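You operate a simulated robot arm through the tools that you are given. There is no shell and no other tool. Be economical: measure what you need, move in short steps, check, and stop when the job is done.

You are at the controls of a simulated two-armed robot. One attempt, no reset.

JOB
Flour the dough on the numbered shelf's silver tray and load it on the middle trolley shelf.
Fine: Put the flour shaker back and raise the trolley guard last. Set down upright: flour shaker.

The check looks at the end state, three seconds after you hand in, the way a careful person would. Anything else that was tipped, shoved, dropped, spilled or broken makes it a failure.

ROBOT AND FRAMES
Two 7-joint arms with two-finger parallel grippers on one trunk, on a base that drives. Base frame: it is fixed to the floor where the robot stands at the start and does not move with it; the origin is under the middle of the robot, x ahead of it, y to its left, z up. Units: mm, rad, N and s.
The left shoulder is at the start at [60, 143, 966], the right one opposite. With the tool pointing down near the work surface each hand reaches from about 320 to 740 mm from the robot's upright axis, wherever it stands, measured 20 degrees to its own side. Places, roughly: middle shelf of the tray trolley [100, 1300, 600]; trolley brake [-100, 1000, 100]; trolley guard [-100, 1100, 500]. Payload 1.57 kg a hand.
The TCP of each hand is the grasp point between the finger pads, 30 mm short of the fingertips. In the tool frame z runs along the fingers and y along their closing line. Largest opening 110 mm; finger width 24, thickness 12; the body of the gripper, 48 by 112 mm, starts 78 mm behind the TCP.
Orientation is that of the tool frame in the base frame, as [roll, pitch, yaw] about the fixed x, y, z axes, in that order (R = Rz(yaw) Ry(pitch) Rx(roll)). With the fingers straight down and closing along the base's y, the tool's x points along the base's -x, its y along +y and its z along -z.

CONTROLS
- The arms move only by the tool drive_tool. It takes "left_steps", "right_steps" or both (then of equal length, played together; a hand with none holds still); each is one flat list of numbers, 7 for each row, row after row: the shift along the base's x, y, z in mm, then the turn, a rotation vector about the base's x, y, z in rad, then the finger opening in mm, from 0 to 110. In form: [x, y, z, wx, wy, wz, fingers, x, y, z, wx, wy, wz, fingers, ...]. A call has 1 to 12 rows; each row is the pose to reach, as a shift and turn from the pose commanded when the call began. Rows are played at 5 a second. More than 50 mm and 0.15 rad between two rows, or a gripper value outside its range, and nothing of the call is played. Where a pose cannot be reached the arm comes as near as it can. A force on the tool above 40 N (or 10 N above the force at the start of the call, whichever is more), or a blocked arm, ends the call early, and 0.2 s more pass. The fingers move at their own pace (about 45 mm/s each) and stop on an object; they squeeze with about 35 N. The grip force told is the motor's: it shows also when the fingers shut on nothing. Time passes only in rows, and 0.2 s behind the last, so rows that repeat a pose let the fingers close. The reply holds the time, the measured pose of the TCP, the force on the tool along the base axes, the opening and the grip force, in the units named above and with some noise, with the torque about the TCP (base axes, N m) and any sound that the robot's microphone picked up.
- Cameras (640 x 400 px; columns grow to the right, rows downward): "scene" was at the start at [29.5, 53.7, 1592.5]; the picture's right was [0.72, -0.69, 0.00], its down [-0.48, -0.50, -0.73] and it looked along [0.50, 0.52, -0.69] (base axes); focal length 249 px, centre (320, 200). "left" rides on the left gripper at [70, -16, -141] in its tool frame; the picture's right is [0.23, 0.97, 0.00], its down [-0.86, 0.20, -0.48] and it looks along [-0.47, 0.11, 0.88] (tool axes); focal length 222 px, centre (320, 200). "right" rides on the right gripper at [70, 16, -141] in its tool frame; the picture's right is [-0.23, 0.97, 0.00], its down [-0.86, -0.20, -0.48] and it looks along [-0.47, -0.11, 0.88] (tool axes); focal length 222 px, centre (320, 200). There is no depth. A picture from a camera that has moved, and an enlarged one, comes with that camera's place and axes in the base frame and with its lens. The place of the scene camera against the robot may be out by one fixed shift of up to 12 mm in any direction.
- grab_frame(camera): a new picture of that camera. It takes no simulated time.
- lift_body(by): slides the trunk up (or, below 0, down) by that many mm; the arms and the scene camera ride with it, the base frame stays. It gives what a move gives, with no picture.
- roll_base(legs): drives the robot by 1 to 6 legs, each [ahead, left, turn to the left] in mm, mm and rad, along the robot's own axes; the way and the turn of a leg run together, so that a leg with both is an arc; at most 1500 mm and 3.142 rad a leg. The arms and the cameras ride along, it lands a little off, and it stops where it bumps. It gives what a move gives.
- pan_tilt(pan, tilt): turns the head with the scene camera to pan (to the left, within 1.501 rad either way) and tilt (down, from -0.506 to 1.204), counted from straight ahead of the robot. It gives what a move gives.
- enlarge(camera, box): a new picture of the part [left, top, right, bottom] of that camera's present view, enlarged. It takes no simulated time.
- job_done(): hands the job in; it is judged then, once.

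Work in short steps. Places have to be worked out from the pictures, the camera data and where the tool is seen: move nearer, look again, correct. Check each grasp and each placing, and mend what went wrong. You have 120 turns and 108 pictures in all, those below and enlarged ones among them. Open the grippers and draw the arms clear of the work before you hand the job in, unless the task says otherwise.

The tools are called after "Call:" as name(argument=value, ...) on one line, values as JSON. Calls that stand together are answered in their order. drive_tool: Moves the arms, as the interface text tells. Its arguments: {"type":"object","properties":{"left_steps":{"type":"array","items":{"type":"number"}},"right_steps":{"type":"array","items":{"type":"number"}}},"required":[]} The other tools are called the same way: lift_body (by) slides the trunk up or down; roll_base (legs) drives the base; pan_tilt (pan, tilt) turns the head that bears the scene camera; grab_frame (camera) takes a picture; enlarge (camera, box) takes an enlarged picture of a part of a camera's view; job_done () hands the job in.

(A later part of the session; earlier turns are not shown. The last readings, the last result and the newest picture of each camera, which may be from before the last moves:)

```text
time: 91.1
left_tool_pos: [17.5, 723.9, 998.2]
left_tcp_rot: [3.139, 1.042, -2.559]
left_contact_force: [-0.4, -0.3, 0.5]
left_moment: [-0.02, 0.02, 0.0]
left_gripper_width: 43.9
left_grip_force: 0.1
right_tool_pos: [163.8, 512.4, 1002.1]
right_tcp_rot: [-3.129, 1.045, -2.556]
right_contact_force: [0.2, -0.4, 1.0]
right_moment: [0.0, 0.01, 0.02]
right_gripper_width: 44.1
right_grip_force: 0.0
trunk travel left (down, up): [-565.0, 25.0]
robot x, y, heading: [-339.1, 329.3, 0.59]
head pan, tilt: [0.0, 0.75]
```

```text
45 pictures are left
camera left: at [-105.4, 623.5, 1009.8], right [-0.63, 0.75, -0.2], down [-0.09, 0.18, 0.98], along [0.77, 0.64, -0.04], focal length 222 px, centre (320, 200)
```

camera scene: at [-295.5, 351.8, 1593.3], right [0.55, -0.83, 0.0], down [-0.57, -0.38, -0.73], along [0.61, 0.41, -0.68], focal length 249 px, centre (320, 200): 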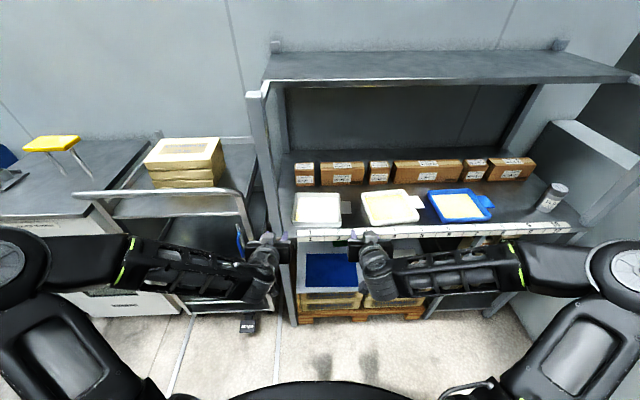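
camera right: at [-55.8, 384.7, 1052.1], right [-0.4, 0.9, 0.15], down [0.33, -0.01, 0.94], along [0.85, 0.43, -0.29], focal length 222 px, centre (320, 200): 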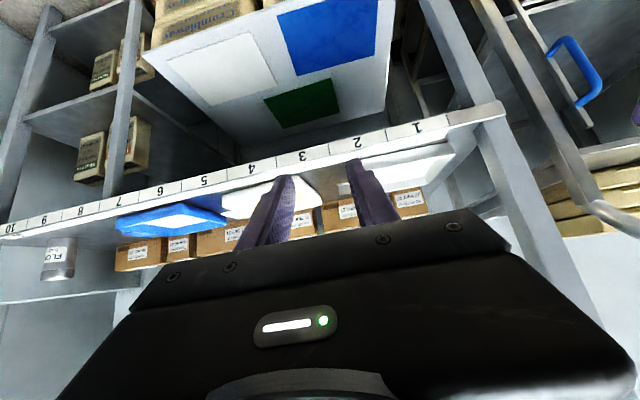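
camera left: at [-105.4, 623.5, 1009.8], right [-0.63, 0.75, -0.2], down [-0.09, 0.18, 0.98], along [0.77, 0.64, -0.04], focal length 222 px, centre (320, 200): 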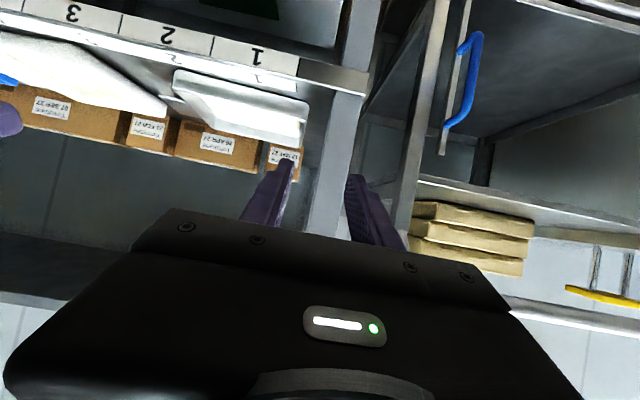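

Nothing displaced. The left post blocks a direct left-wall grip, so I'll first grip the right wall alone and draw the tray out past the edge and a bit right. Retract the left hand, drive in 100, and bring the right hand above the right wall.

Call:
drive_tool(left_steps=[-40, -27, 0, 0, 0, 0, 44, -80, -54, 0, 0, 0, 0, 44, -120, -80, 0, 0, 0, 0, 44])

Call:
roll_base(legs=[[100, 0, 0]])

Call:
drive_tool(right_steps=[23, 41, -10, 0, 0, 0, 44, 46, 82, -25, 0, 0, 0, 44, 46, 82, -50, 0, 0, 0, 44])

Call:
enlarge(camera="scene", box=[260, 160, 420, 280])

Call:
grab_frame(camera="right")

```text
time: 91.9
left_tool_pos: [28.8, 653.9, 1012.3]
left_tcp_rot: [3.132, 1.041, -2.561]
left_contact_force: [0.7, -0.1, 0.5]
left_moment: [0.0, 0.0, 0.04]
left_gripper_width: 44.2
left_grip_force: 0.1
left hand out of reach, approached as far as the arm can: row 1, 2, 3
right_tool_pos: [165.6, 510.3, 1000.5]
right_tcp_rot: [-3.134, 1.044, -2.556]
right_contact_force: [1.1, -1.6, -0.2]
right_moment: [0.0, 0.01, 0.06]
right_gripper_width: 44.1
right_grip_force: 0.1
trunk travel left (down, up): [-565.0, 25.0]
robot x, y, heading: [-335.9, 327.8, 0.585]
head pan, tilt: [0.0, 0.75]
```

```text
time: 93.0
left_tool_pos: [109.5, 709.6, 1012.3]
left_tcp_rot: [3.139, 1.04, -2.557]
left_contact_force: [0.1, 0.1, -0.7]
left_moment: [0.01, 0.0, 0.01]
left_gripper_width: 44.1
left_grip_force: 0.1
right_tool_pos: [246.5, 566.3, 998.9]
right_tcp_rot: [-3.131, 1.041, -2.553]
right_contact_force: [0.2, -0.1, -0.8]
right_moment: [0.03, 0.0, -0.02]
right_gripper_width: 44.2
right_grip_force: 0.1
trunk travel left (down, up): [-565.0, 25.0]
robot x, y, heading: [-257.3, 384.7, 0.585]
head pan, tilt: [0.0, 0.75]
```

```text
time: 93.8
left_tool_pos: [110.0, 709.6, 1012.5]
left_tcp_rot: [3.138, 1.04, -2.559]
left_contact_force: [0.2, 0.3, 0.5]
left_moment: [-0.01, 0.02, -0.02]
left_gripper_width: 44.0
left_grip_force: 0.0
right_tool_pos: [292.3, 639.6, 953.3]
right_tcp_rot: [-3.132, 1.046, -2.555]
right_contact_force: [0.0, -0.2, 0.3]
right_moment: [-0.02, -0.03, 0.0]
right_gripper_width: 43.9
right_grip_force: 0.0
right hand out of reach, approached as far as the arm can: row 2, 3
trunk travel left (down, up): [-565.0, 25.0]
robot x, y, heading: [-257.2, 383.8, 0.591]
head pan, tilt: [0.0, 0.75]
```

```text
3.33 times, centred on (340, 220) of scene
camera zoom: at [-212.9, 406.6, 1593.2], right [0.55, -0.83, 0.0], down [-0.57, -0.38, -0.73], along [0.61, 0.41, -0.68], focal length 830 px, centre (253, 133)
```

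zoom: 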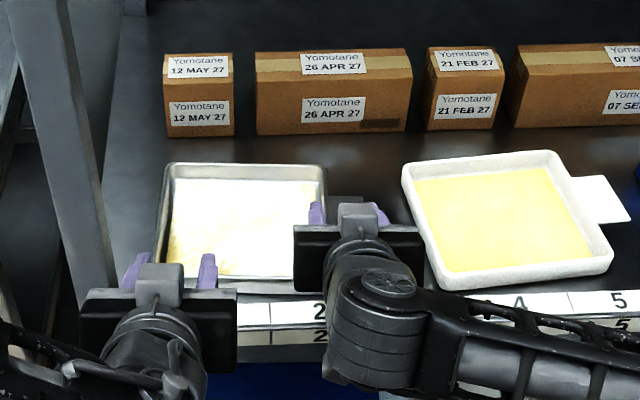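

```text
43 pictures are left
camera right: at [152.5, 566.3, 963.8], right [-0.44, 0.88, 0.19], down [0.12, -0.15, 0.98], along [0.89, 0.45, -0.04], focal length 222 px, centre (320, 200)
```

right: 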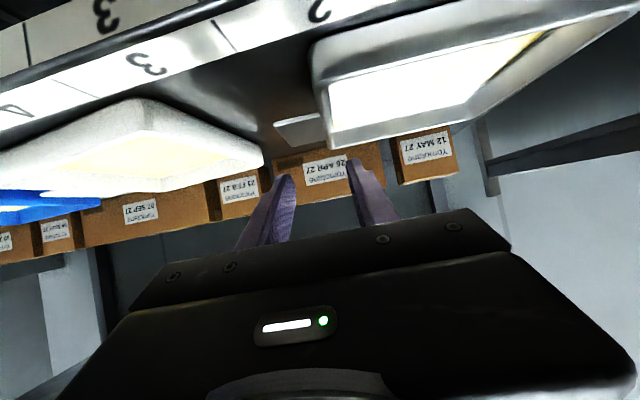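

The right hand is close, and the hand camera suggests the wall lies a few mm further left than my scene estimate. One enlarged look to fix the wall and rim.

Call:
enlarge(camera="right", box=[240, 20, 440, 230])

```text
1.90 times, centred on (340, 125) of right
camera zoom: at [152.5, 566.3, 963.8], right [-0.44, 0.88, 0.19], down [0.12, -0.15, 0.98], along [0.89, 0.45, -0.04], focal length 423 px, centre (282, 343)
```

zoom: 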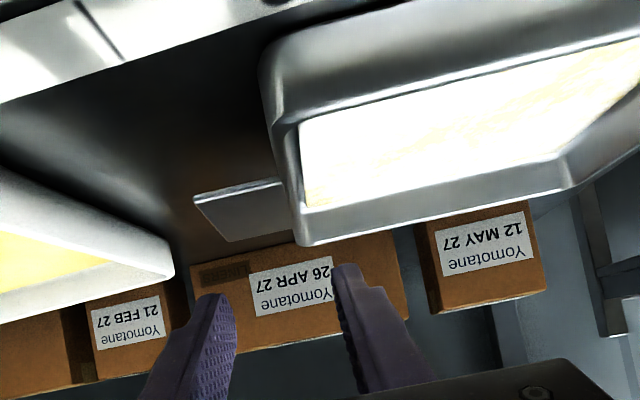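

The tab sits at rim level (z≈881–883) starting ~57 mm from the front corner. Shift the base 14 mm left and lower the trunk so the fingertips straddle the wall in front of the tab.

Call:
roll_base(legs=[[0, 14, 0]])

Call:
lift_body(by=-42)

Call:
enlarge(camera="right", box=[220, 20, 460, 230])

Call:
enlarge(camera="scene", box=[300, 190, 380, 250])

```text
time: 94.6
left_tool_pos: [101.5, 722.0, 1012.0]
left_tcp_rot: [3.141, 1.04, -2.558]
left_contact_force: [-0.9, -0.2, 0.1]
left_moment: [-0.03, -0.02, -0.03]
left_gripper_width: 44.0
left_grip_force: 0.1
right_tool_pos: [283.9, 652.3, 952.4]
right_tcp_rot: [-3.133, 1.046, -2.55]
right_contact_force: [-0.6, 0.3, 0.9]
right_moment: [0.0, -0.01, -0.01]
right_gripper_width: 43.8
right_grip_force: 0.1
trunk travel left (down, up): [-565.0, 25.0]
robot x, y, heading: [-267.6, 396.1, 0.582]
head pan, tilt: [0.0, 0.75]
```

```text
time: 95.5
left_tool_pos: [102.1, 720.0, 969.9]
left_tcp_rot: [3.14, 1.039, -2.559]
left_contact_force: [0.3, -0.4, 0.0]
left_moment: [0.03, -0.01, 0.0]
left_gripper_width: 44.1
left_grip_force: 0.1
right_tool_pos: [283.6, 651.4, 910.8]
right_tcp_rot: [-3.133, 1.044, -2.553]
right_contact_force: [0.0, 0.5, -0.4]
right_moment: [0.0, 0.02, -0.01]
right_gripper_width: 44.2
right_grip_force: 0.0
trunk travel left (down, up): [-523.0, 67.0]
robot x, y, heading: [-264.8, 394.5, 0.588]
head pan, tilt: [0.0, 0.75]
```

```text
1.90 times, centred on (340, 125) of right
camera zoom: at [144.4, 577.8, 921.9], right [-0.44, 0.88, 0.19], down [0.12, -0.15, 0.98], along [0.89, 0.45, -0.04], focal length 423 px, centre (282, 343)
```

zoom: 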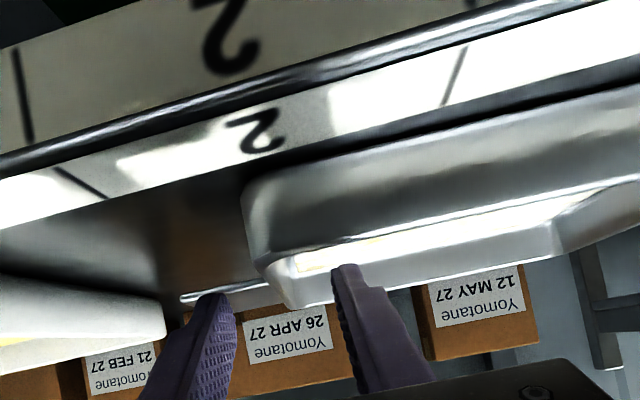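

```text
6.67 times, centred on (340, 220) of scene
camera zoom: at [-220.7, 418.2, 1551.2], right [0.55, -0.83, 0.0], down [-0.57, -0.38, -0.73], along [0.61, 0.41, -0.68], focal length 1660 px, centre (187, 67)
```

zoom: 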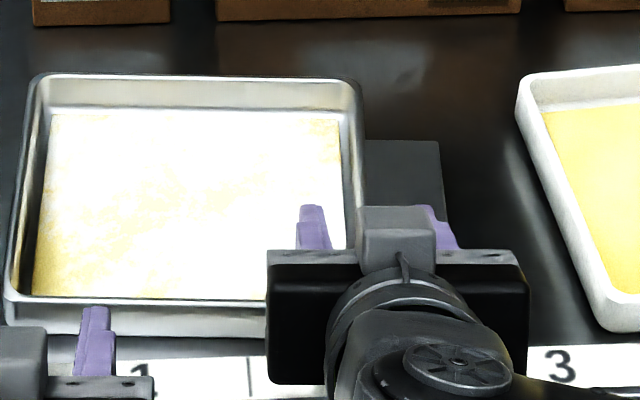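

The fingertips straddle the wall in both views (off-centre by at most a few mm). Nudge 4 mm left, lower the last 14 mm, and close gently.

Call:
roll_base(legs=[[0, 4, 0]])

Call:
lift_body(by=-14)

Call:
drive_tool(right_steps=[0, 0, 0, 0, 0, 0, 35, 0, 0, 0, 0, 0, 0, 25, 0, 0, 0, 0, 0, 0, 15, 0, 0, 0, 0, 0, 0, 5, 0, 0, 0, 0, 0, 0, 0, 0, 0, 0, 0, 0, 0, 0])

Call:
enlarge(camera="scene", box=[290, 180, 390, 250])

```text
time: 96.2
left_tool_pos: [99.1, 724.2, 969.7]
left_tcp_rot: [3.14, 1.04, -2.558]
left_contact_force: [-0.2, 0.8, 0.1]
left_moment: [0.03, -0.04, -0.03]
left_gripper_width: 44.0
left_grip_force: 0.0
right_tool_pos: [282.4, 654.8, 911.4]
right_tcp_rot: [-3.133, 1.043, -2.553]
right_contact_force: [0.5, 1.1, -0.5]
right_moment: [-0.04, -0.03, -0.03]
right_gripper_width: 44.2
right_grip_force: 0.0
trunk travel left (down, up): [-523.0, 67.0]
robot x, y, heading: [-267.7, 397.9, 0.58]
head pan, tilt: [0.0, 0.75]
```

```text
time: 96.8
left_tool_pos: [100.7, 723.9, 955.0]
left_tcp_rot: [3.14, 1.041, -2.558]
left_contact_force: [0.1, 0.5, 1.0]
left_moment: [0.0, -0.01, 0.01]
left_gripper_width: 44.0
left_grip_force: 0.1
right_tool_pos: [282.4, 654.5, 896.2]
right_tcp_rot: [-3.135, 1.044, -2.557]
right_contact_force: [1.4, 1.1, 3.0]
right_moment: [0.04, 0.08, -0.05]
right_gripper_width: 44.0
right_grip_force: 0.1
trunk travel left (down, up): [-509.0, 81.0]
robot x, y, heading: [-266.8, 398.8, 0.586]
head pan, tilt: [0.0, 0.75]
```

```text
time: 98.2
left_tool_pos: [99.6, 724.3, 956.0]
left_tcp_rot: [3.139, 1.039, -2.56]
left_contact_force: [0.7, 0.7, 0.7]
left_moment: [0.0, 0.0, 0.0]
left_gripper_width: 44.0
left_grip_force: 0.1
right_tool_pos: [282.2, 654.9, 898.6]
right_tcp_rot: [-3.134, 1.043, -2.552]
right_contact_force: [0.9, -1.1, 1.3]
right_moment: [0.1, 0.01, 0.1]
right_gripper_width: 5.6
right_grip_force: 26.0
trunk travel left (down, up): [-509.0, 81.0]
robot x, y, heading: [-270.4, 394.5, 0.585]
head pan, tilt: [0.0, 0.75]
```

```text
5.71 times, centred on (340, 215) of scene
camera zoom: at [-222.8, 421.4, 1537.2], right [0.55, -0.83, 0.0], down [-0.57, -0.38, -0.73], along [0.61, 0.41, -0.68], focal length 1423 px, centre (206, 114)
```

zoom: 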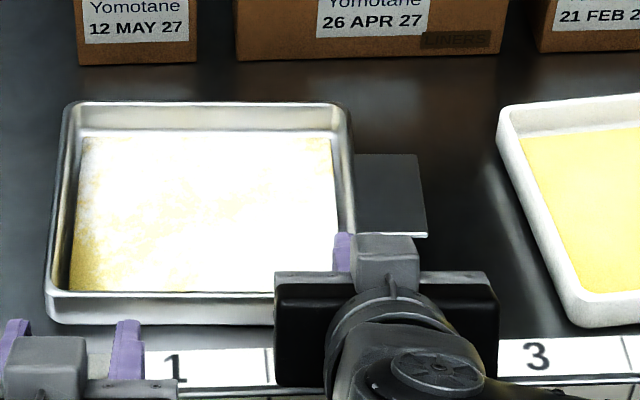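

The wall is gripped (5.6 mm). Drag the tray 70 mm out over the edge and 20 mm right by driving the base, then check.

Call:
roll_base(legs=[[0, -20, 0], [-70, 0, 0]])

Call:
grab_frame(camera="scene")

Call:
enlarge(camera="scene", box=[280, 180, 390, 260])

```text
time: 99.6
left_tool_pos: [51.3, 667.8, 956.6]
left_tcp_rot: [3.14, 1.042, -2.558]
left_contact_force: [-0.1, 0.7, 0.3]
left_moment: [0.02, 0.02, 0.0]
left_gripper_width: 44.0
left_grip_force: 0.0
right_tool_pos: [234.8, 597.6, 896.2]
right_tcp_rot: [-3.133, 1.044, -2.555]
right_contact_force: [-0.1, -0.8, 0.9]
right_moment: [0.21, -0.22, 0.02]
right_gripper_width: 5.9
right_grip_force: 25.4
trunk travel left (down, up): [-509.0, 81.0]
robot x, y, heading: [-317.6, 342.0, 0.586]
head pan, tilt: [0.0, 0.75]
```

```text
38 pictures are left
camera scene: at [-271.5, 364.7, 1537.2], right [0.55, -0.83, 0.0], down [-0.57, -0.38, -0.73], along [0.61, 0.4, -0.68], focal length 249 px, centre (320, 200)
```

scene: 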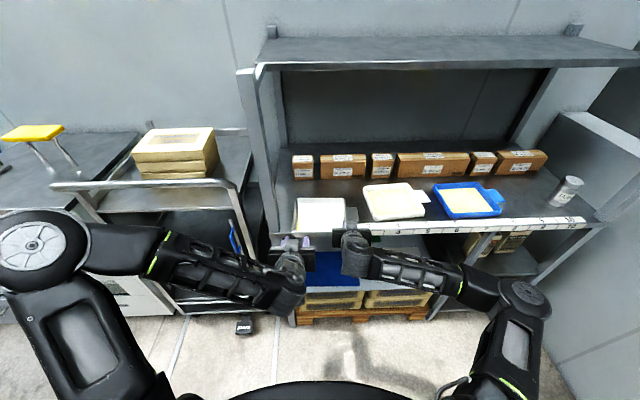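

```text
5.00 times, centred on (335, 220) of scene
camera zoom: at [-271.5, 364.7, 1537.2], right [0.55, -0.83, 0.0], down [-0.57, -0.38, -0.73], along [0.61, 0.4, -0.68], focal length 1245 px, centre (245, 100)
```

zoom: 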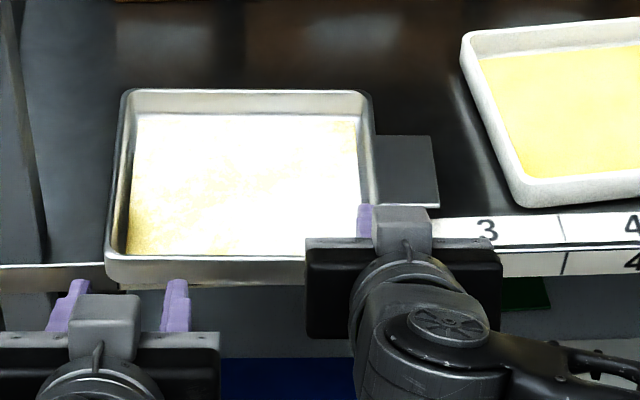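

The tray followed nicely and overhangs the edge, clear of the post. Now bring the left hand forward over the left wall, staying high, and inspect.

Call:
drive_tool(left_steps=[-3, 5, 0, 0, 0, 0, 44, 27, 31, 0, 0, 0, 0, 44, 57, 56, -5, 0, 0, 0, 44, 87, 80, -12, 0, 0, 0, 44, 122, 101, -18, 0, 0, 0, 44])

Call:
enlarge(camera="scene", box=[280, 170, 390, 250])

Call:
enlarge(camera="left", box=[200, 20, 440, 230])

```text
time: 100.8
left_tool_pos: [171.6, 770.8, 937.3]
left_tcp_rot: [3.138, 1.041, -2.562]
left_contact_force: [0.3, -0.2, 1.1]
left_moment: [-0.03, 0.02, 0.02]
left_gripper_width: 44.0
left_grip_force: 0.1
right_tool_pos: [233.9, 598.5, 897.3]
right_tcp_rot: [-3.132, 1.046, -2.554]
right_contact_force: [2.1, 1.8, 3.2]
right_moment: [0.03, 0.11, -0.11]
right_gripper_width: 5.7
right_grip_force: 25.6
trunk travel left (down, up): [-509.0, 81.0]
robot x, y, heading: [-317.1, 345.4, 0.588]
head pan, tilt: [0.0, 0.75]
```

```text
5.00 times, centred on (335, 210) of scene
camera zoom: at [-270.7, 365.2, 1537.2], right [0.55, -0.83, 0.0], down [-0.57, -0.38, -0.73], along [0.61, 0.4, -0.68], focal length 1245 px, centre (245, 150)
```

zoom: 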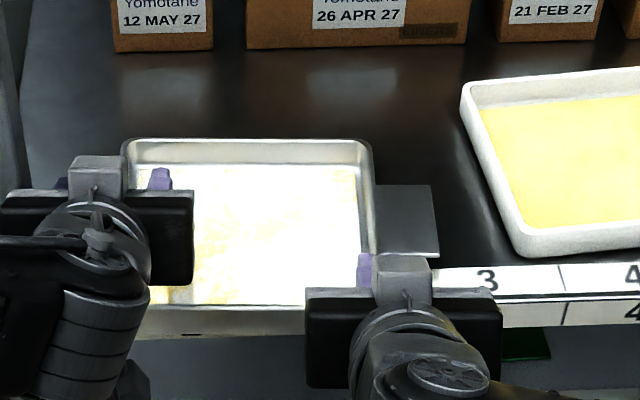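

```text
1.90 times, centred on (320, 125) of left
camera zoom: at [49.6, 668.9, 948.2], right [-0.63, 0.75, -0.19], down [-0.09, 0.18, 0.98], along [0.77, 0.64, -0.04], focal length 423 px, centre (320, 343)
```

zoom: 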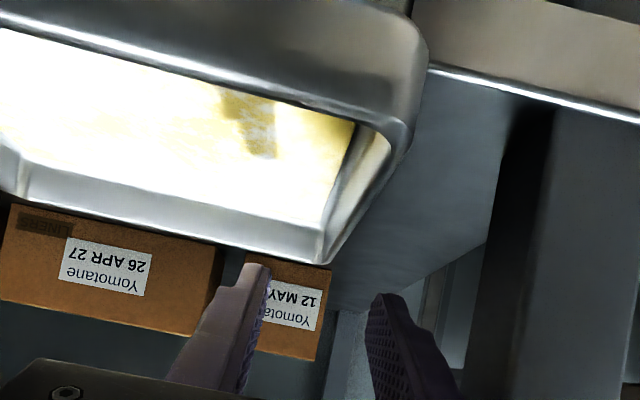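

By the left camera the left wall is within 2 mm of the hand's centre line. Descend 40 mm and close.

Call:
drive_tool(left_steps=[1, 2, -20, 0, 0, 0, 44, 1, 2, -39, 0, 0, 0, 44, 1, 2, -39, 0, 0, 0, 35, 1, 2, -39, 0, 0, 0, 25, 1, 2, -39, 0, 0, 0, 15, 1, 2, -39, 0, 0, 0, 5, 1, 2, -39, 0, 0, 0, 0, 1, 2, -39, 0, 0, 0, 0])

Call:
enlarge(camera="scene", box=[280, 170, 390, 250])

```text
time: 102.6
left_tool_pos: [172.3, 774.7, 898.1]
left_tcp_rot: [3.136, 1.042, -2.558]
left_contact_force: [-7.6, 16.4, 0.3]
left_moment: [0.18, -0.2, -0.73]
left_gripper_width: 6.4
left_grip_force: 26.1
right_tool_pos: [235.2, 597.4, 897.6]
right_tcp_rot: [-3.125, 1.044, -2.556]
right_contact_force: [5.6, -14.5, 5.5]
right_moment: [0.01, 0.08, 0.44]
right_gripper_width: 5.9
right_grip_force: 25.4
trunk travel left (down, up): [-509.0, 81.0]
robot x, y, heading: [-318.2, 340.3, 0.587]
head pan, tilt: [0.0, 0.75]
```

```text
5.00 times, centred on (335, 210) of scene
camera zoom: at [-271.5, 365.3, 1537.2], right [0.55, -0.83, 0.0], down [-0.57, -0.38, -0.73], along [0.61, 0.4, -0.68], focal length 1245 px, centre (245, 150)
```

zoom: 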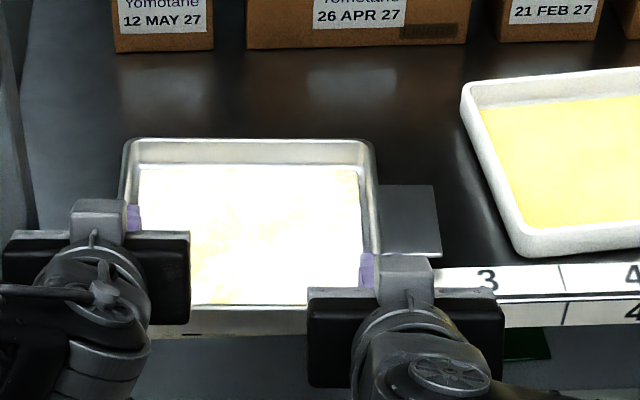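

Both walls are gripped, with a ~15 N squeeze between the hands; relax it by a 2 mm outward shift of the left hand, then lift 15 mm with the trunk.

Call:
drive_tool(left_steps=[-1.1, 1.7, 0, 0, 0, 0, 0, -1.1, 1.7, 0, 0, 0, 0, 0])

Call:
lift_body(by=15)

Call:
enlarge(camera="scene", box=[280, 170, 390, 250])

```text
time: 103.2
left_tool_pos: [172.1, 773.2, 898.8]
left_tcp_rot: [3.136, 1.042, -2.558]
left_contact_force: [-9.5, 18.3, -0.5]
left_moment: [0.28, -0.34, -0.72]
left_gripper_width: 5.9
left_grip_force: 25.6
right_tool_pos: [234.9, 597.4, 897.1]
right_tcp_rot: [-3.129, 1.043, -2.555]
right_contact_force: [8.8, -19.3, 7.2]
right_moment: [-0.13, 0.11, 0.34]
right_gripper_width: 5.6
right_grip_force: 25.8
trunk travel left (down, up): [-509.0, 81.0]
robot x, y, heading: [-319.7, 343.4, 0.587]
head pan, tilt: [0.0, 0.75]
```

```text
time: 103.8
left_tool_pos: [171.9, 774.9, 912.5]
left_tcp_rot: [3.136, 1.04, -2.558]
left_contact_force: [-9.6, 19.9, -1.6]
left_moment: [-0.13, 0.4, -0.71]
left_gripper_width: 6.1
left_grip_force: 26.2
right_tool_pos: [235.2, 596.8, 911.3]
right_tcp_rot: [-3.129, 1.039, -2.554]
right_contact_force: [10.9, -19.8, -1.5]
right_moment: [0.13, -0.27, 0.17]
right_gripper_width: 5.9
right_grip_force: 25.5
trunk travel left (down, up): [-524.0, 66.0]
robot x, y, heading: [-316.3, 339.1, 0.588]
head pan, tilt: [0.0, 0.75]
```

```text
5.00 times, centred on (335, 210) of scene
camera zoom: at [-270.0, 365.6, 1552.1], right [0.55, -0.83, 0.0], down [-0.57, -0.38, -0.73], along [0.61, 0.4, -0.68], focal length 1245 px, centre (245, 150)
```

zoom: 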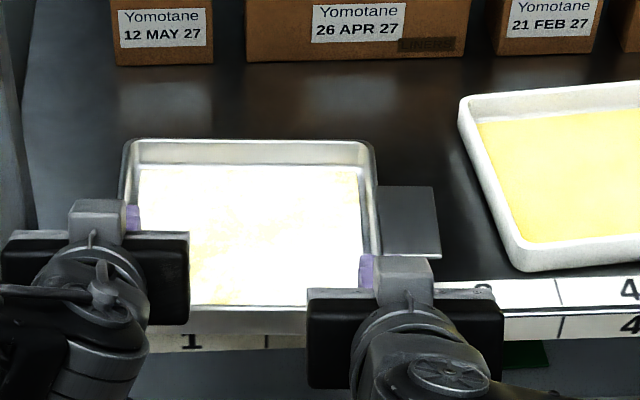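

The tray is lifted level and is light. The outward shift raised the tension, so I'll move the left hand 3 mm inward instead.

Call:
drive_tool(left_steps=[1.7, -2.6, 0, 0, 0, 0, 0, 1.7, -2.6, 0, 0, 0, 0, 0])

Call:
lift_body(by=50)

```text
time: 104.4
left_tool_pos: [172.3, 773.7, 912.4]
left_tcp_rot: [3.13, 1.041, -2.56]
left_contact_force: [-11.7, 27.1, -1.1]
left_moment: [0.09, 0.11, -0.67]
left_gripper_width: 6.3
left_grip_force: 25.9
right_tool_pos: [235.6, 595.2, 910.6]
right_tcp_rot: [-3.125, 1.042, -2.556]
right_contact_force: [11.6, -27.5, -2.0]
right_moment: [-0.13, 0.01, 0.34]
right_gripper_width: 5.9
right_grip_force: 26.2
trunk travel left (down, up): [-524.0, 66.0]
robot x, y, heading: [-316.0, 341.3, 0.589]
head pan, tilt: [0.0, 0.75]
```

```text
time: 105.3
left_tool_pos: [173.5, 773.3, 962.1]
left_tcp_rot: [3.132, 1.04, -2.56]
left_contact_force: [-11.1, 29.2, -1.3]
left_moment: [0.29, -0.2, -0.65]
left_gripper_width: 6.4
left_grip_force: 25.8
right_tool_pos: [235.7, 596.0, 961.8]
right_tcp_rot: [-3.126, 1.043, -2.555]
right_contact_force: [11.6, -27.1, -2.2]
right_moment: [-0.36, 0.26, 0.44]
right_gripper_width: 5.9
right_grip_force: 25.6
trunk travel left (down, up): [-574.0, 16.0]
robot x, y, heading: [-319.4, 344.0, 0.586]
head pan, tilt: [0.0, 0.75]
```

Now it's clear the hands are compressing the tray; shift the left hand 6 mm outward.

Call:
drive_tool(left_steps=[-3.4, 5.2, 0, 0, 0, 0, 0, -3.4, 5.2, 0, 0, 0, 0, 0, -3.4, 5.2, 0, 0, 0, 0, 0])

```text
time: 106.2
left_tool_pos: [170.9, 773.7, 962.2]
left_tcp_rot: [3.138, 1.038, -2.561]
left_contact_force: [-9.1, 18.1, -1.0]
left_moment: [0.21, -0.28, -0.67]
left_gripper_width: 5.8
left_grip_force: 25.0
right_tool_pos: [236.1, 597.1, 961.1]
right_tcp_rot: [-3.132, 1.044, -2.556]
right_contact_force: [8.8, -17.0, -2.1]
right_moment: [-0.37, 0.41, 0.12]
right_gripper_width: 5.9
right_grip_force: 25.1
trunk travel left (down, up): [-574.0, 16.0]
robot x, y, heading: [-316.9, 341.6, 0.588]
head pan, tilt: [0.0, 0.75]
```

That reduces it; another 8 mm outward.

Call:
drive_tool(left_steps=[-2.2, 3.4, 0, 0, 0, 0, 0, -4.4, 6.7, 0, 0, 0, 0, 0, -4.4, 6.7, 0, 0, 0, 0, 0])

Call:
pan_tilt(pan=0.3, tilt=0.75)

Call:
grab_frame(camera="scene")

```text
time: 107.0
left_tool_pos: [168.0, 777.7, 964.0]
left_tcp_rot: [-3.136, 1.037, -2.561]
left_contact_force: [2.4, -11.5, -0.7]
left_moment: [0.17, -0.29, 0.45]
left_gripper_width: 5.7
left_grip_force: 25.4
right_tool_pos: [232.5, 600.3, 962.6]
right_tcp_rot: [-3.139, 1.042, -2.553]
right_contact_force: [-2.1, 11.6, -2.1]
right_moment: [-0.28, 0.34, -0.77]
right_gripper_width: 5.8
right_grip_force: 25.5
trunk travel left (down, up): [-574.0, 16.0]
robot x, y, heading: [-317.3, 341.1, 0.587]
head pan, tilt: [0.0, 0.75]
```

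```text
time: 107.8
left_tool_pos: [168.7, 778.1, 961.9]
left_tcp_rot: [-3.135, 1.038, -2.562]
left_contact_force: [9.6, -30.6, -1.7]
left_moment: [-0.12, -0.25, 0.49]
left_gripper_width: 5.6
left_grip_force: 26.1
right_tool_pos: [231.8, 600.0, 962.9]
right_tcp_rot: [-3.141, 1.043, -2.554]
right_contact_force: [-10.4, 29.8, -1.8]
right_moment: [-0.02, 0.37, -0.68]
right_gripper_width: 6.1
right_grip_force: 25.6
trunk travel left (down, up): [-574.0, 16.0]
robot x, y, heading: [-321.2, 338.7, 0.588]
head pan, tilt: [0.3, 0.75]
```

```text
32 pictures are left
camera scene: at [-287.0, 383.7, 1602.2], right [0.77, -0.63, 0.0], down [-0.43, -0.53, -0.73], along [0.46, 0.57, -0.68], focal length 249 px, centre (320, 200)
```

scene: 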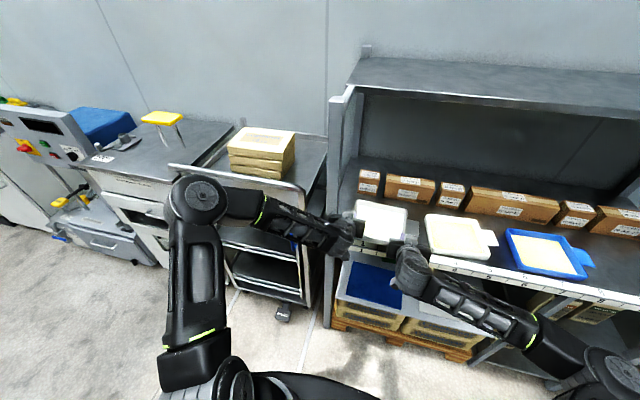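

Overshot into tension; come back 4.5 mm inward and let it settle.

Call:
drive_tool(left_steps=[2.5, -3.8, 0, 0, 0, 0, 0, 2.5, -3.8, 0, 0, 0, 0, 0, 2.5, -3.8, 0, 0, 0, 0, 0, 2.5, -3.8, 0, 0, 0, 0, 0])

```text
time: 108.8
left_tool_pos: [169.7, 776.7, 962.1]
left_tcp_rot: [-3.139, 1.038, -2.561]
left_contact_force: [6.6, -24.7, -0.5]
left_moment: [-0.44, 0.22, -0.08]
left_gripper_width: 5.7
left_grip_force: 26.3
right_tool_pos: [233.8, 597.6, 962.3]
right_tcp_rot: [-3.137, 1.044, -2.555]
right_contact_force: [-5.7, 24.5, -2.3]
right_moment: [0.27, -0.11, -0.37]
right_gripper_width: 5.9
right_grip_force: 25.5
trunk travel left (down, up): [-574.0, 16.0]
robot x, y, heading: [-319.6, 342.6, 0.591]
head pan, tilt: [0.3, 0.75]
```

Nearly; 1.8 mm more inward.

Call:
drive_tool(left_steps=[1.0, -1.5, 0, 0, 0, 0, 0, 1.0, -1.5, 0, 0, 0, 0, 0, 1.0, -1.5, 0, 0, 0, 0, 0])

```text
time: 109.5
left_tool_pos: [171.8, 776.9, 962.5]
left_tcp_rot: [3.142, 1.039, -2.561]
left_contact_force: [4.6, -21.9, -0.6]
left_moment: [-0.6, 0.34, -0.45]
left_gripper_width: 5.8
left_grip_force: 25.3
right_tool_pos: [234.3, 597.6, 962.1]
right_tcp_rot: [-3.136, 1.045, -2.555]
right_contact_force: [-4.0, 21.3, -3.6]
right_moment: [0.37, -0.27, -0.32]
right_gripper_width: 5.9
right_grip_force: 25.5
trunk travel left (down, up): [-574.0, 16.0]
robot x, y, heading: [-317.3, 341.8, 0.589]
head pan, tilt: [0.3, 0.75]
```

Good enough (the grips are solid). Now carry: back out 250, strafe left 470, and align to the trolley's heading, keeping the tray high.

Call:
drive_tool(left_steps=[0.8, -1.2, 0, 0, 0, 0, 0, 0.8, -1.2, 0, 0, 0, 0, 0])

Call:
roll_base(legs=[[-250, 0, 0], [0, 470, 0], [0, 0, 0.047]])

Call:
pan_tilt(pan=0.0, tilt=0.7)

Call:
grab_frame(camera="scene")

```text
time: 110.2
left_tool_pos: [171.3, 775.3, 961.8]
left_tcp_rot: [3.14, 1.042, -2.559]
left_contact_force: [3.3, -14.7, -0.5]
left_moment: [-0.67, 0.59, -0.53]
left_gripper_width: 5.7
left_grip_force: 25.5
right_tool_pos: [234.4, 598.1, 962.1]
right_tcp_rot: [-3.133, 1.042, -2.555]
right_contact_force: [-2.5, 15.2, -2.7]
right_moment: [0.54, -0.45, 0.06]
right_gripper_width: 5.8
right_grip_force: 25.6
trunk travel left (down, up): [-574.0, 16.0]
robot x, y, heading: [-320.2, 341.2, 0.584]
head pan, tilt: [0.3, 0.75]
```

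```text
time: 114.8
left_tool_pos: [-323.9, 1053.8, 962.1]
left_tcp_rot: [3.14, 1.04, -2.504]
left_contact_force: [-1.5, -3.5, -1.1]
left_moment: [-0.21, 0.01, -0.55]
left_gripper_width: 6.0
left_grip_force: 25.3
right_tool_pos: [-250.9, 878.7, 962.3]
right_tcp_rot: [-3.13, 1.042, -2.499]
right_contact_force: [0.3, 4.6, -2.2]
right_moment: [0.04, 0.11, 0.08]
right_gripper_width: 5.9
right_grip_force: 25.6
trunk travel left (down, up): [-574.0, 16.0]
robot x, y, heading: [-791.5, 593.9, 0.639]
head pan, tilt: [0.3, 0.75]
```

```text
time: 115.6
left_tool_pos: [-325.4, 1054.3, 962.0]
left_tcp_rot: [3.141, 1.041, -2.505]
left_contact_force: [-2.4, -0.4, -1.7]
left_moment: [-0.08, -0.11, -0.5]
left_gripper_width: 5.8
left_grip_force: 25.7
right_tool_pos: [-249.7, 880.4, 961.0]
right_tcp_rot: [-3.134, 1.042, -2.501]
right_contact_force: [1.1, 1.2, -2.0]
right_moment: [-0.04, 0.18, 0.19]
right_gripper_width: 5.8
right_grip_force: 26.0
trunk travel left (down, up): [-574.0, 16.0]
robot x, y, heading: [-789.4, 594.1, 0.638]
head pan, tilt: [0.0, 0.7]
```

```text
31 pictures are left
camera scene: at [-741.5, 621.4, 1606.4], right [0.6, -0.8, 0.0], down [-0.52, -0.39, -0.76], along [0.61, 0.46, -0.64], focal length 249 px, centre (320, 200)
```

scene: 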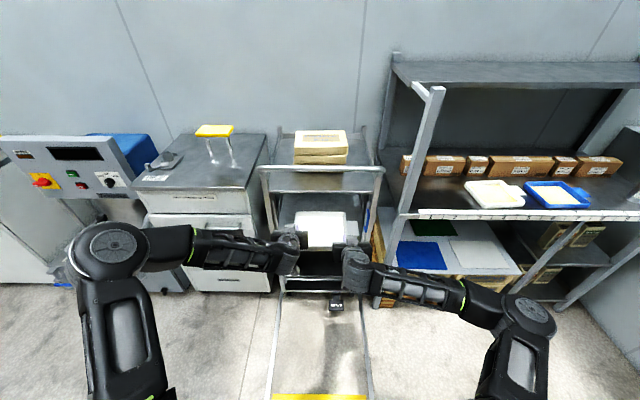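

Tension is gone, and the robot is square to the trolley. Zoom in to measure it.

Call:
enlarge(camera="scene", box=[240, 140, 400, 310])

```text
2.35 times, centred on (320, 225) of scene
camera zoom: at [-741.5, 621.4, 1606.4], right [0.6, -0.8, 0.0], down [-0.52, -0.39, -0.76], along [0.61, 0.46, -0.64], focal length 586 px, centre (320, 141)
```

zoom: 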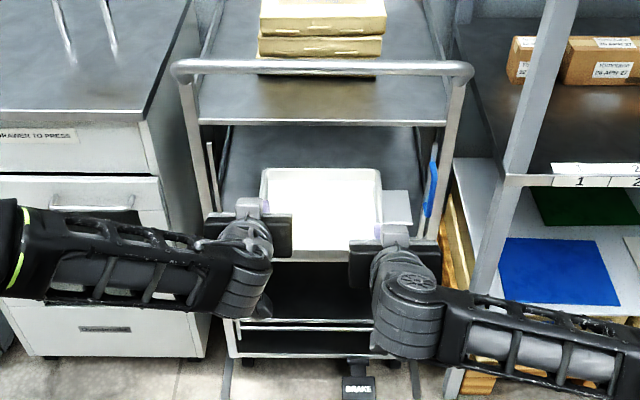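

Tray and trolley centres agree within a few mm. I estimate the front plane ~300 mm beyond the tray front and the middle shelf z≈575–600. Lower the trunk so the tray bottom is ~40 mm above, then look.

Call:
lift_body(by=-280)

Call:
grab_frame(camera="scene")

Call:
grab_frame(camera="right")

```text
time: 118.4
left_tool_pos: [-323.9, 1054.2, 683.5]
left_tcp_rot: [3.14, 1.042, -2.505]
left_contact_force: [-2.7, -1.3, -1.1]
left_moment: [-0.18, 0.05, -0.52]
left_gripper_width: 5.9
left_grip_force: 25.7
right_tool_pos: [-250.6, 879.8, 682.5]
right_tcp_rot: [-3.132, 1.043, -2.5]
right_contact_force: [1.8, 0.3, -1.3]
right_moment: [0.04, 0.07, 0.11]
right_gripper_width: 5.6
right_grip_force: 25.3
trunk travel left (down, up): [-294.0, 296.0]
robot x, y, heading: [-788.7, 591.8, 0.641]
head pan, tilt: [0.0, 0.7]
```

```text
29 pictures are left
camera scene: at [-741.5, 621.2, 1326.5], right [0.6, -0.8, 0.0], down [-0.52, -0.39, -0.76], along [0.61, 0.46, -0.64], focal length 249 px, centre (320, 200)
```

scene: 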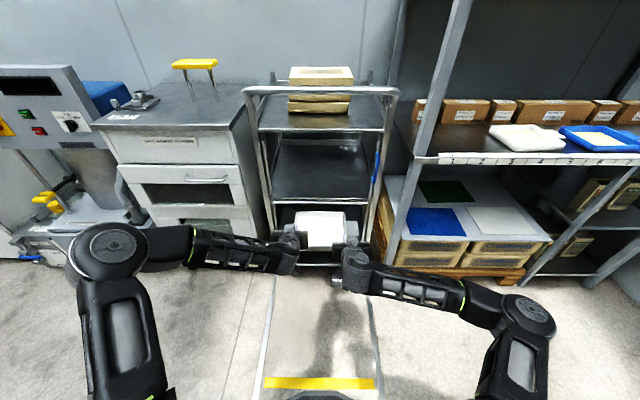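

```text
28 pictures are left
camera right: at [-387.0, 798.8, 692.5], right [-0.48, 0.85, 0.19], down [0.13, -0.15, 0.98], along [0.86, 0.5, -0.04], focal length 222 px, centre (320, 200)
```

right: 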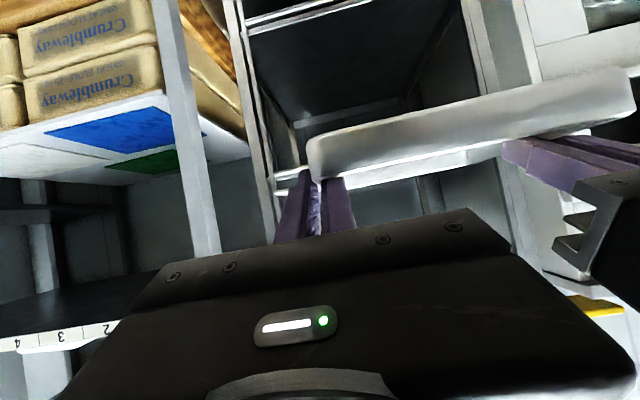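

The middle shelf is now in view; zoom to measure its front edge relative to the tray.

Call:
enlarge(camera="scene", box=[240, 120, 400, 270])

Call:
enlarge(camera="right", box=[220, 0, 560, 210])

```text
2.67 times, centred on (320, 195) of scene
camera zoom: at [-741.5, 621.2, 1326.5], right [0.6, -0.8, 0.0], down [-0.52, -0.39, -0.76], along [0.61, 0.46, -0.64], focal length 664 px, centre (320, 213)
```

zoom: 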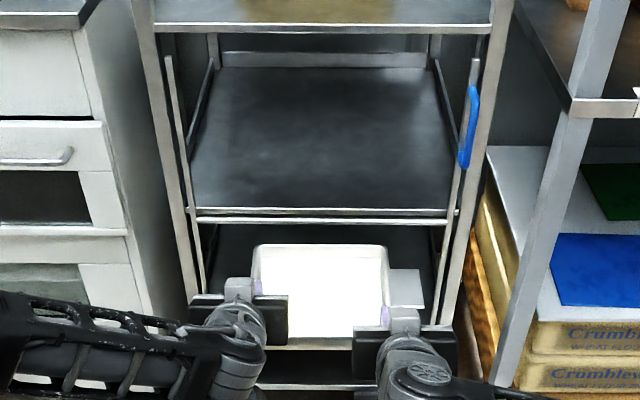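

```text
1.88 times, centred on (390, 105) of right
camera zoom: at [-387.0, 798.8, 692.5], right [-0.48, 0.85, 0.19], down [0.13, -0.15, 0.98], along [0.86, 0.5, -0.04], focal length 418 px, centre (188, 379)
```

zoom: 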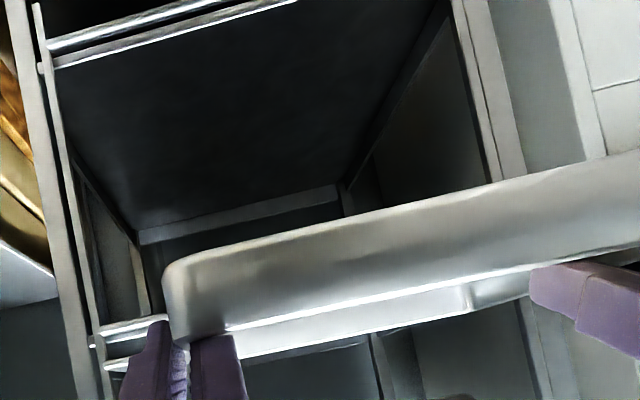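

By triangulation the shelf front edge is at about N=600 with z≈620–635, so I'll raise 40 mm for margin and drive in 300 mm.

Call:
lift_body(by=40)

Call:
roll_base(legs=[[200, 0, 0]])

Call:
grab_frame(camera="scene")

```text
time: 119.2
left_tool_pos: [-324.6, 1054.5, 722.5]
left_tcp_rot: [3.139, 1.04, -2.505]
left_contact_force: [-1.3, -0.6, -1.1]
left_moment: [-0.13, 0.0, -0.55]
left_gripper_width: 5.7
left_grip_force: 26.3
right_tool_pos: [-250.9, 880.7, 720.2]
right_tcp_rot: [-3.132, 1.044, -2.501]
right_contact_force: [1.6, 1.3, -1.9]
right_moment: [0.03, 0.07, 0.14]
right_gripper_width: 6.1
right_grip_force: 25.6
trunk travel left (down, up): [-334.0, 256.0]
robot x, y, heading: [-788.6, 593.7, 0.646]
head pan, tilt: [0.0, 0.7]
```

```text
time: 120.8
left_tool_pos: [-165.0, 1174.1, 722.0]
left_tcp_rot: [3.138, 1.04, -2.504]
left_contact_force: [-1.3, -1.0, -0.8]
left_moment: [-0.11, -0.02, -0.51]
left_gripper_width: 5.8
left_grip_force: 25.3
right_tool_pos: [-92.1, 1000.5, 721.7]
right_tcp_rot: [-3.132, 1.043, -2.496]
right_contact_force: [1.5, 1.1, -1.2]
right_moment: [0.04, 0.12, 0.16]
right_gripper_width: 5.9
right_grip_force: 25.4
trunk travel left (down, up): [-334.0, 256.0]
robot x, y, heading: [-630.7, 715.3, 0.645]
head pan, tilt: [0.0, 0.7]
```

```text
25 pictures are left
camera scene: at [-581.5, 740.9, 1366.4], right [0.6, -0.8, 0.0], down [-0.52, -0.39, -0.76], along [0.61, 0.46, -0.64], focal length 249 px, centre (320, 200)
```

scene: 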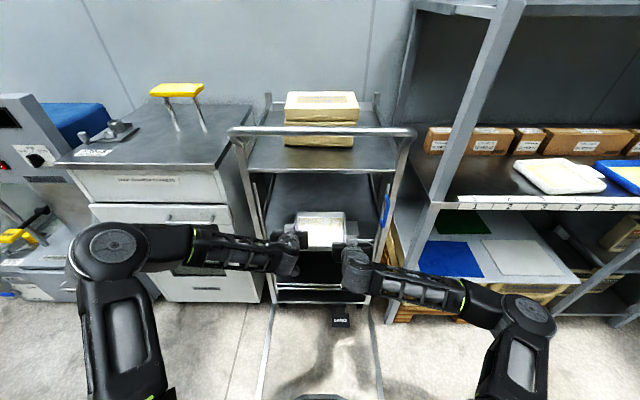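

The tray's back is entering the opening, centred. Zoom to check clearances before the rest.

Call:
enlarge(camera="scene", box=[235, 150, 415, 300])

```text
2.67 times, centred on (325, 225) of scene
camera zoom: at [-581.5, 740.9, 1366.4], right [0.6, -0.8, 0.0], down [-0.52, -0.39, -0.76], along [0.61, 0.46, -0.64], focal length 664 px, centre (307, 133)
```

zoom: 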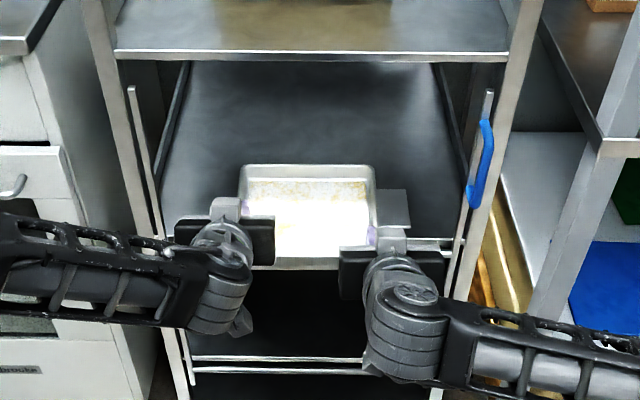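

Clearances look fine and the shelf edge checks again at N≈602, z≈634. Drive the remaining 120 mm.

Call:
roll_base(legs=[[120, 0, 0]])

Call:
enlarge(camera="scene", box=[215, 150, 425, 320])

```text
time: 122.1
left_tool_pos: [-69.7, 1244.9, 721.9]
left_tcp_rot: [3.141, 1.041, -2.501]
left_contact_force: [-2.0, 0.0, -1.6]
left_moment: [-0.14, -0.06, -0.51]
left_gripper_width: 6.1
left_grip_force: 26.5
right_tool_pos: [2.5, 1071.7, 721.5]
right_tcp_rot: [-3.135, 1.043, -2.498]
right_contact_force: [2.3, 0.8, -2.3]
right_moment: [0.02, 0.1, 0.22]
right_gripper_width: 5.7
right_grip_force: 26.2
trunk travel left (down, up): [-334.0, 256.0]
robot x, y, heading: [-531.4, 782.2, 0.64]
head pan, tilt: [0.0, 0.7]
```

```text
2.35 times, centred on (320, 235) of scene
camera zoom: at [-486.7, 811.9, 1366.4], right [0.6, -0.8, 0.0], down [-0.52, -0.39, -0.76], along [0.61, 0.46, -0.64], focal length 586 px, centre (320, 118)
```

zoom: 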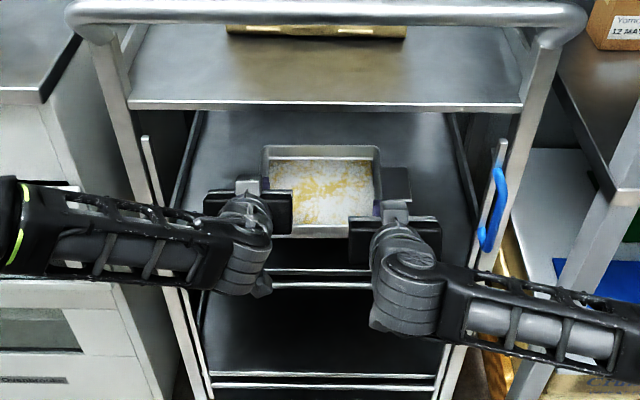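

Tray front is now about 25 mm behind the shelf edge. Lower in steps, watching for contact.

Call:
lift_body(by=-40)

Call:
enlarge(camera="scene", box=[255, 180, 395, 290])

```text
time: 122.9
left_tool_pos: [-71.0, 1245.9, 682.0]
left_tcp_rot: [3.141, 1.038, -2.502]
left_contact_force: [-0.9, -0.3, -1.3]
left_moment: [-0.09, -0.03, -0.45]
left_gripper_width: 5.6
left_grip_force: 25.4
right_tool_pos: [2.3, 1070.4, 681.6]
right_tcp_rot: [-3.133, 1.042, -2.498]
right_contact_force: [0.1, 0.2, -1.2]
right_moment: [0.0, 0.19, 0.22]
right_gripper_width: 5.6
right_grip_force: 25.8
trunk travel left (down, up): [-294.0, 296.0]
robot x, y, heading: [-531.8, 785.4, 0.647]
head pan, tilt: [0.0, 0.7]
```

```text
3.64 times, centred on (325, 235) of scene
camera zoom: at [-487.1, 811.7, 1326.4], right [0.6, -0.8, 0.0], down [-0.52, -0.39, -0.76], along [0.61, 0.46, -0.64], focal length 905 px, centre (302, 73)
```

zoom: 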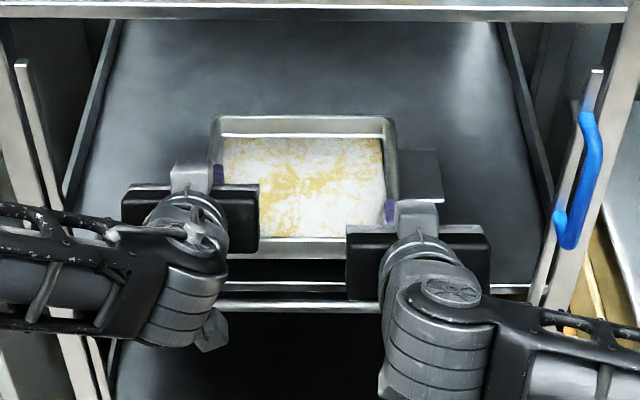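

Still free. Lower further in small steps.

Call:
lift_body(by=-14)

Call:
lift_body(by=-5)

Call:
lift_body(by=-5)

```text
time: 123.5
left_tool_pos: [-72.0, 1245.7, 668.8]
left_tcp_rot: [3.14, 1.04, -2.504]
left_contact_force: [-1.7, 0.3, -1.3]
left_moment: [-0.11, 0.02, -0.43]
left_gripper_width: 5.8
left_grip_force: 25.5
right_tool_pos: [3.2, 1071.2, 667.3]
right_tcp_rot: [-3.134, 1.043, -2.498]
right_contact_force: [1.4, -0.2, -1.9]
right_moment: [0.02, 0.11, 0.25]
right_gripper_width: 5.6
right_grip_force: 25.4
trunk travel left (down, up): [-280.0, 310.0]
robot x, y, heading: [-534.5, 783.7, 0.644]
head pan, tilt: [0.0, 0.7]
```

```text
time: 124.1
left_tool_pos: [-71.5, 1246.4, 663.0]
left_tcp_rot: [3.138, 1.039, -2.503]
left_contact_force: [-0.9, -0.4, -1.0]
left_moment: [-0.15, 0.02, -0.47]
left_gripper_width: 5.9
left_grip_force: 25.9
right_tool_pos: [3.4, 1071.4, 662.6]
right_tcp_rot: [-3.133, 1.045, -2.498]
right_contact_force: [1.2, 0.7, -1.3]
right_moment: [0.06, 0.07, 0.25]
right_gripper_width: 5.7
right_grip_force: 25.8
trunk travel left (down, up): [-275.0, 315.0]
robot x, y, heading: [-533.2, 785.1, 0.647]
head pan, tilt: [0.0, 0.7]
```

```text
time: 124.6
left_tool_pos: [-71.4, 1244.8, 658.2]
left_tcp_rot: [3.139, 1.04, -2.502]
left_contact_force: [-1.9, 0.6, 0.5]
left_moment: [-0.22, 0.12, -0.49]
left_gripper_width: 5.8
left_grip_force: 25.9
right_tool_pos: [2.9, 1071.3, 657.0]
right_tcp_rot: [-3.133, 1.044, -2.497]
right_contact_force: [1.6, 0.7, -2.8]
right_moment: [0.27, -0.2, 0.18]
right_gripper_width: 5.7
right_grip_force: 25.8
trunk travel left (down, up): [-270.0, 320.0]
robot x, y, heading: [-532.3, 784.9, 0.644]
head pan, tilt: [0.0, 0.7]
```

First contact appears at TCP z≈658. Two more small steps.

Call:
lift_body(by=-2)

Call:
lift_body(by=-2)

Call:
enlarge(camera="scene", box=[255, 180, 395, 290])

```text
time: 125.1
left_tool_pos: [-70.9, 1243.3, 657.6]
left_tcp_rot: [3.137, 1.043, -2.505]
left_contact_force: [-3.4, 0.3, 8.3]
left_moment: [-0.02, -0.13, -0.55]
left_gripper_width: 5.9
left_grip_force: 25.7
right_tool_pos: [3.1, 1070.6, 658.0]
right_tcp_rot: [-3.133, 1.048, -2.497]
right_contact_force: [4.3, 2.4, 4.1]
right_moment: [0.38, -0.31, 0.2]
right_gripper_width: 5.7
right_grip_force: 25.7
trunk travel left (down, up): [-268.0, 322.0]
robot x, y, heading: [-532.6, 782.0, 0.64]
head pan, tilt: [0.0, 0.7]
```

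```text
time: 125.6
left_tool_pos: [-71.2, 1245.1, 658.4]
left_tcp_rot: [3.138, 1.045, -2.503]
left_contact_force: [-4.5, 1.3, 19.1]
left_moment: [-0.11, -0.04, -0.55]
left_gripper_width: 5.9
left_grip_force: 25.9
right_tool_pos: [2.7, 1072.0, 655.9]
right_tcp_rot: [-3.132, 1.051, -2.5]
right_contact_force: [6.6, 3.7, 14.6]
right_moment: [-0.15, 0.35, 0.09]
right_gripper_width: 5.7
right_grip_force: 25.6
trunk travel left (down, up): [-266.0, 324.0]
robot x, y, heading: [-533.2, 783.9, 0.646]
head pan, tilt: [0.0, 0.7]
```

```text
3.64 times, centred on (325, 235) of scene
camera zoom: at [-489.2, 810.2, 1298.9], right [0.6, -0.8, 0.0], down [-0.51, -0.39, -0.77], along [0.61, 0.46, -0.64], focal length 905 px, centre (302, 73)
```

zoom: 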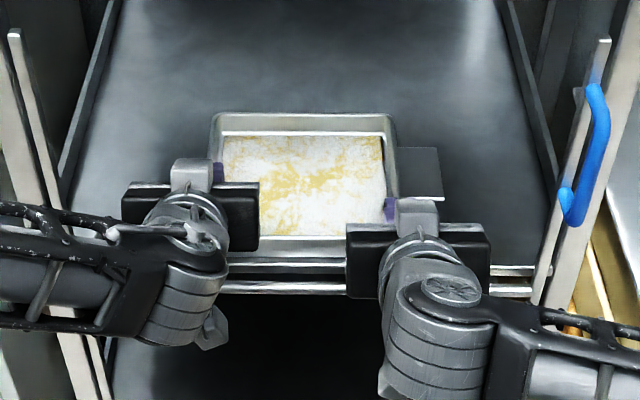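

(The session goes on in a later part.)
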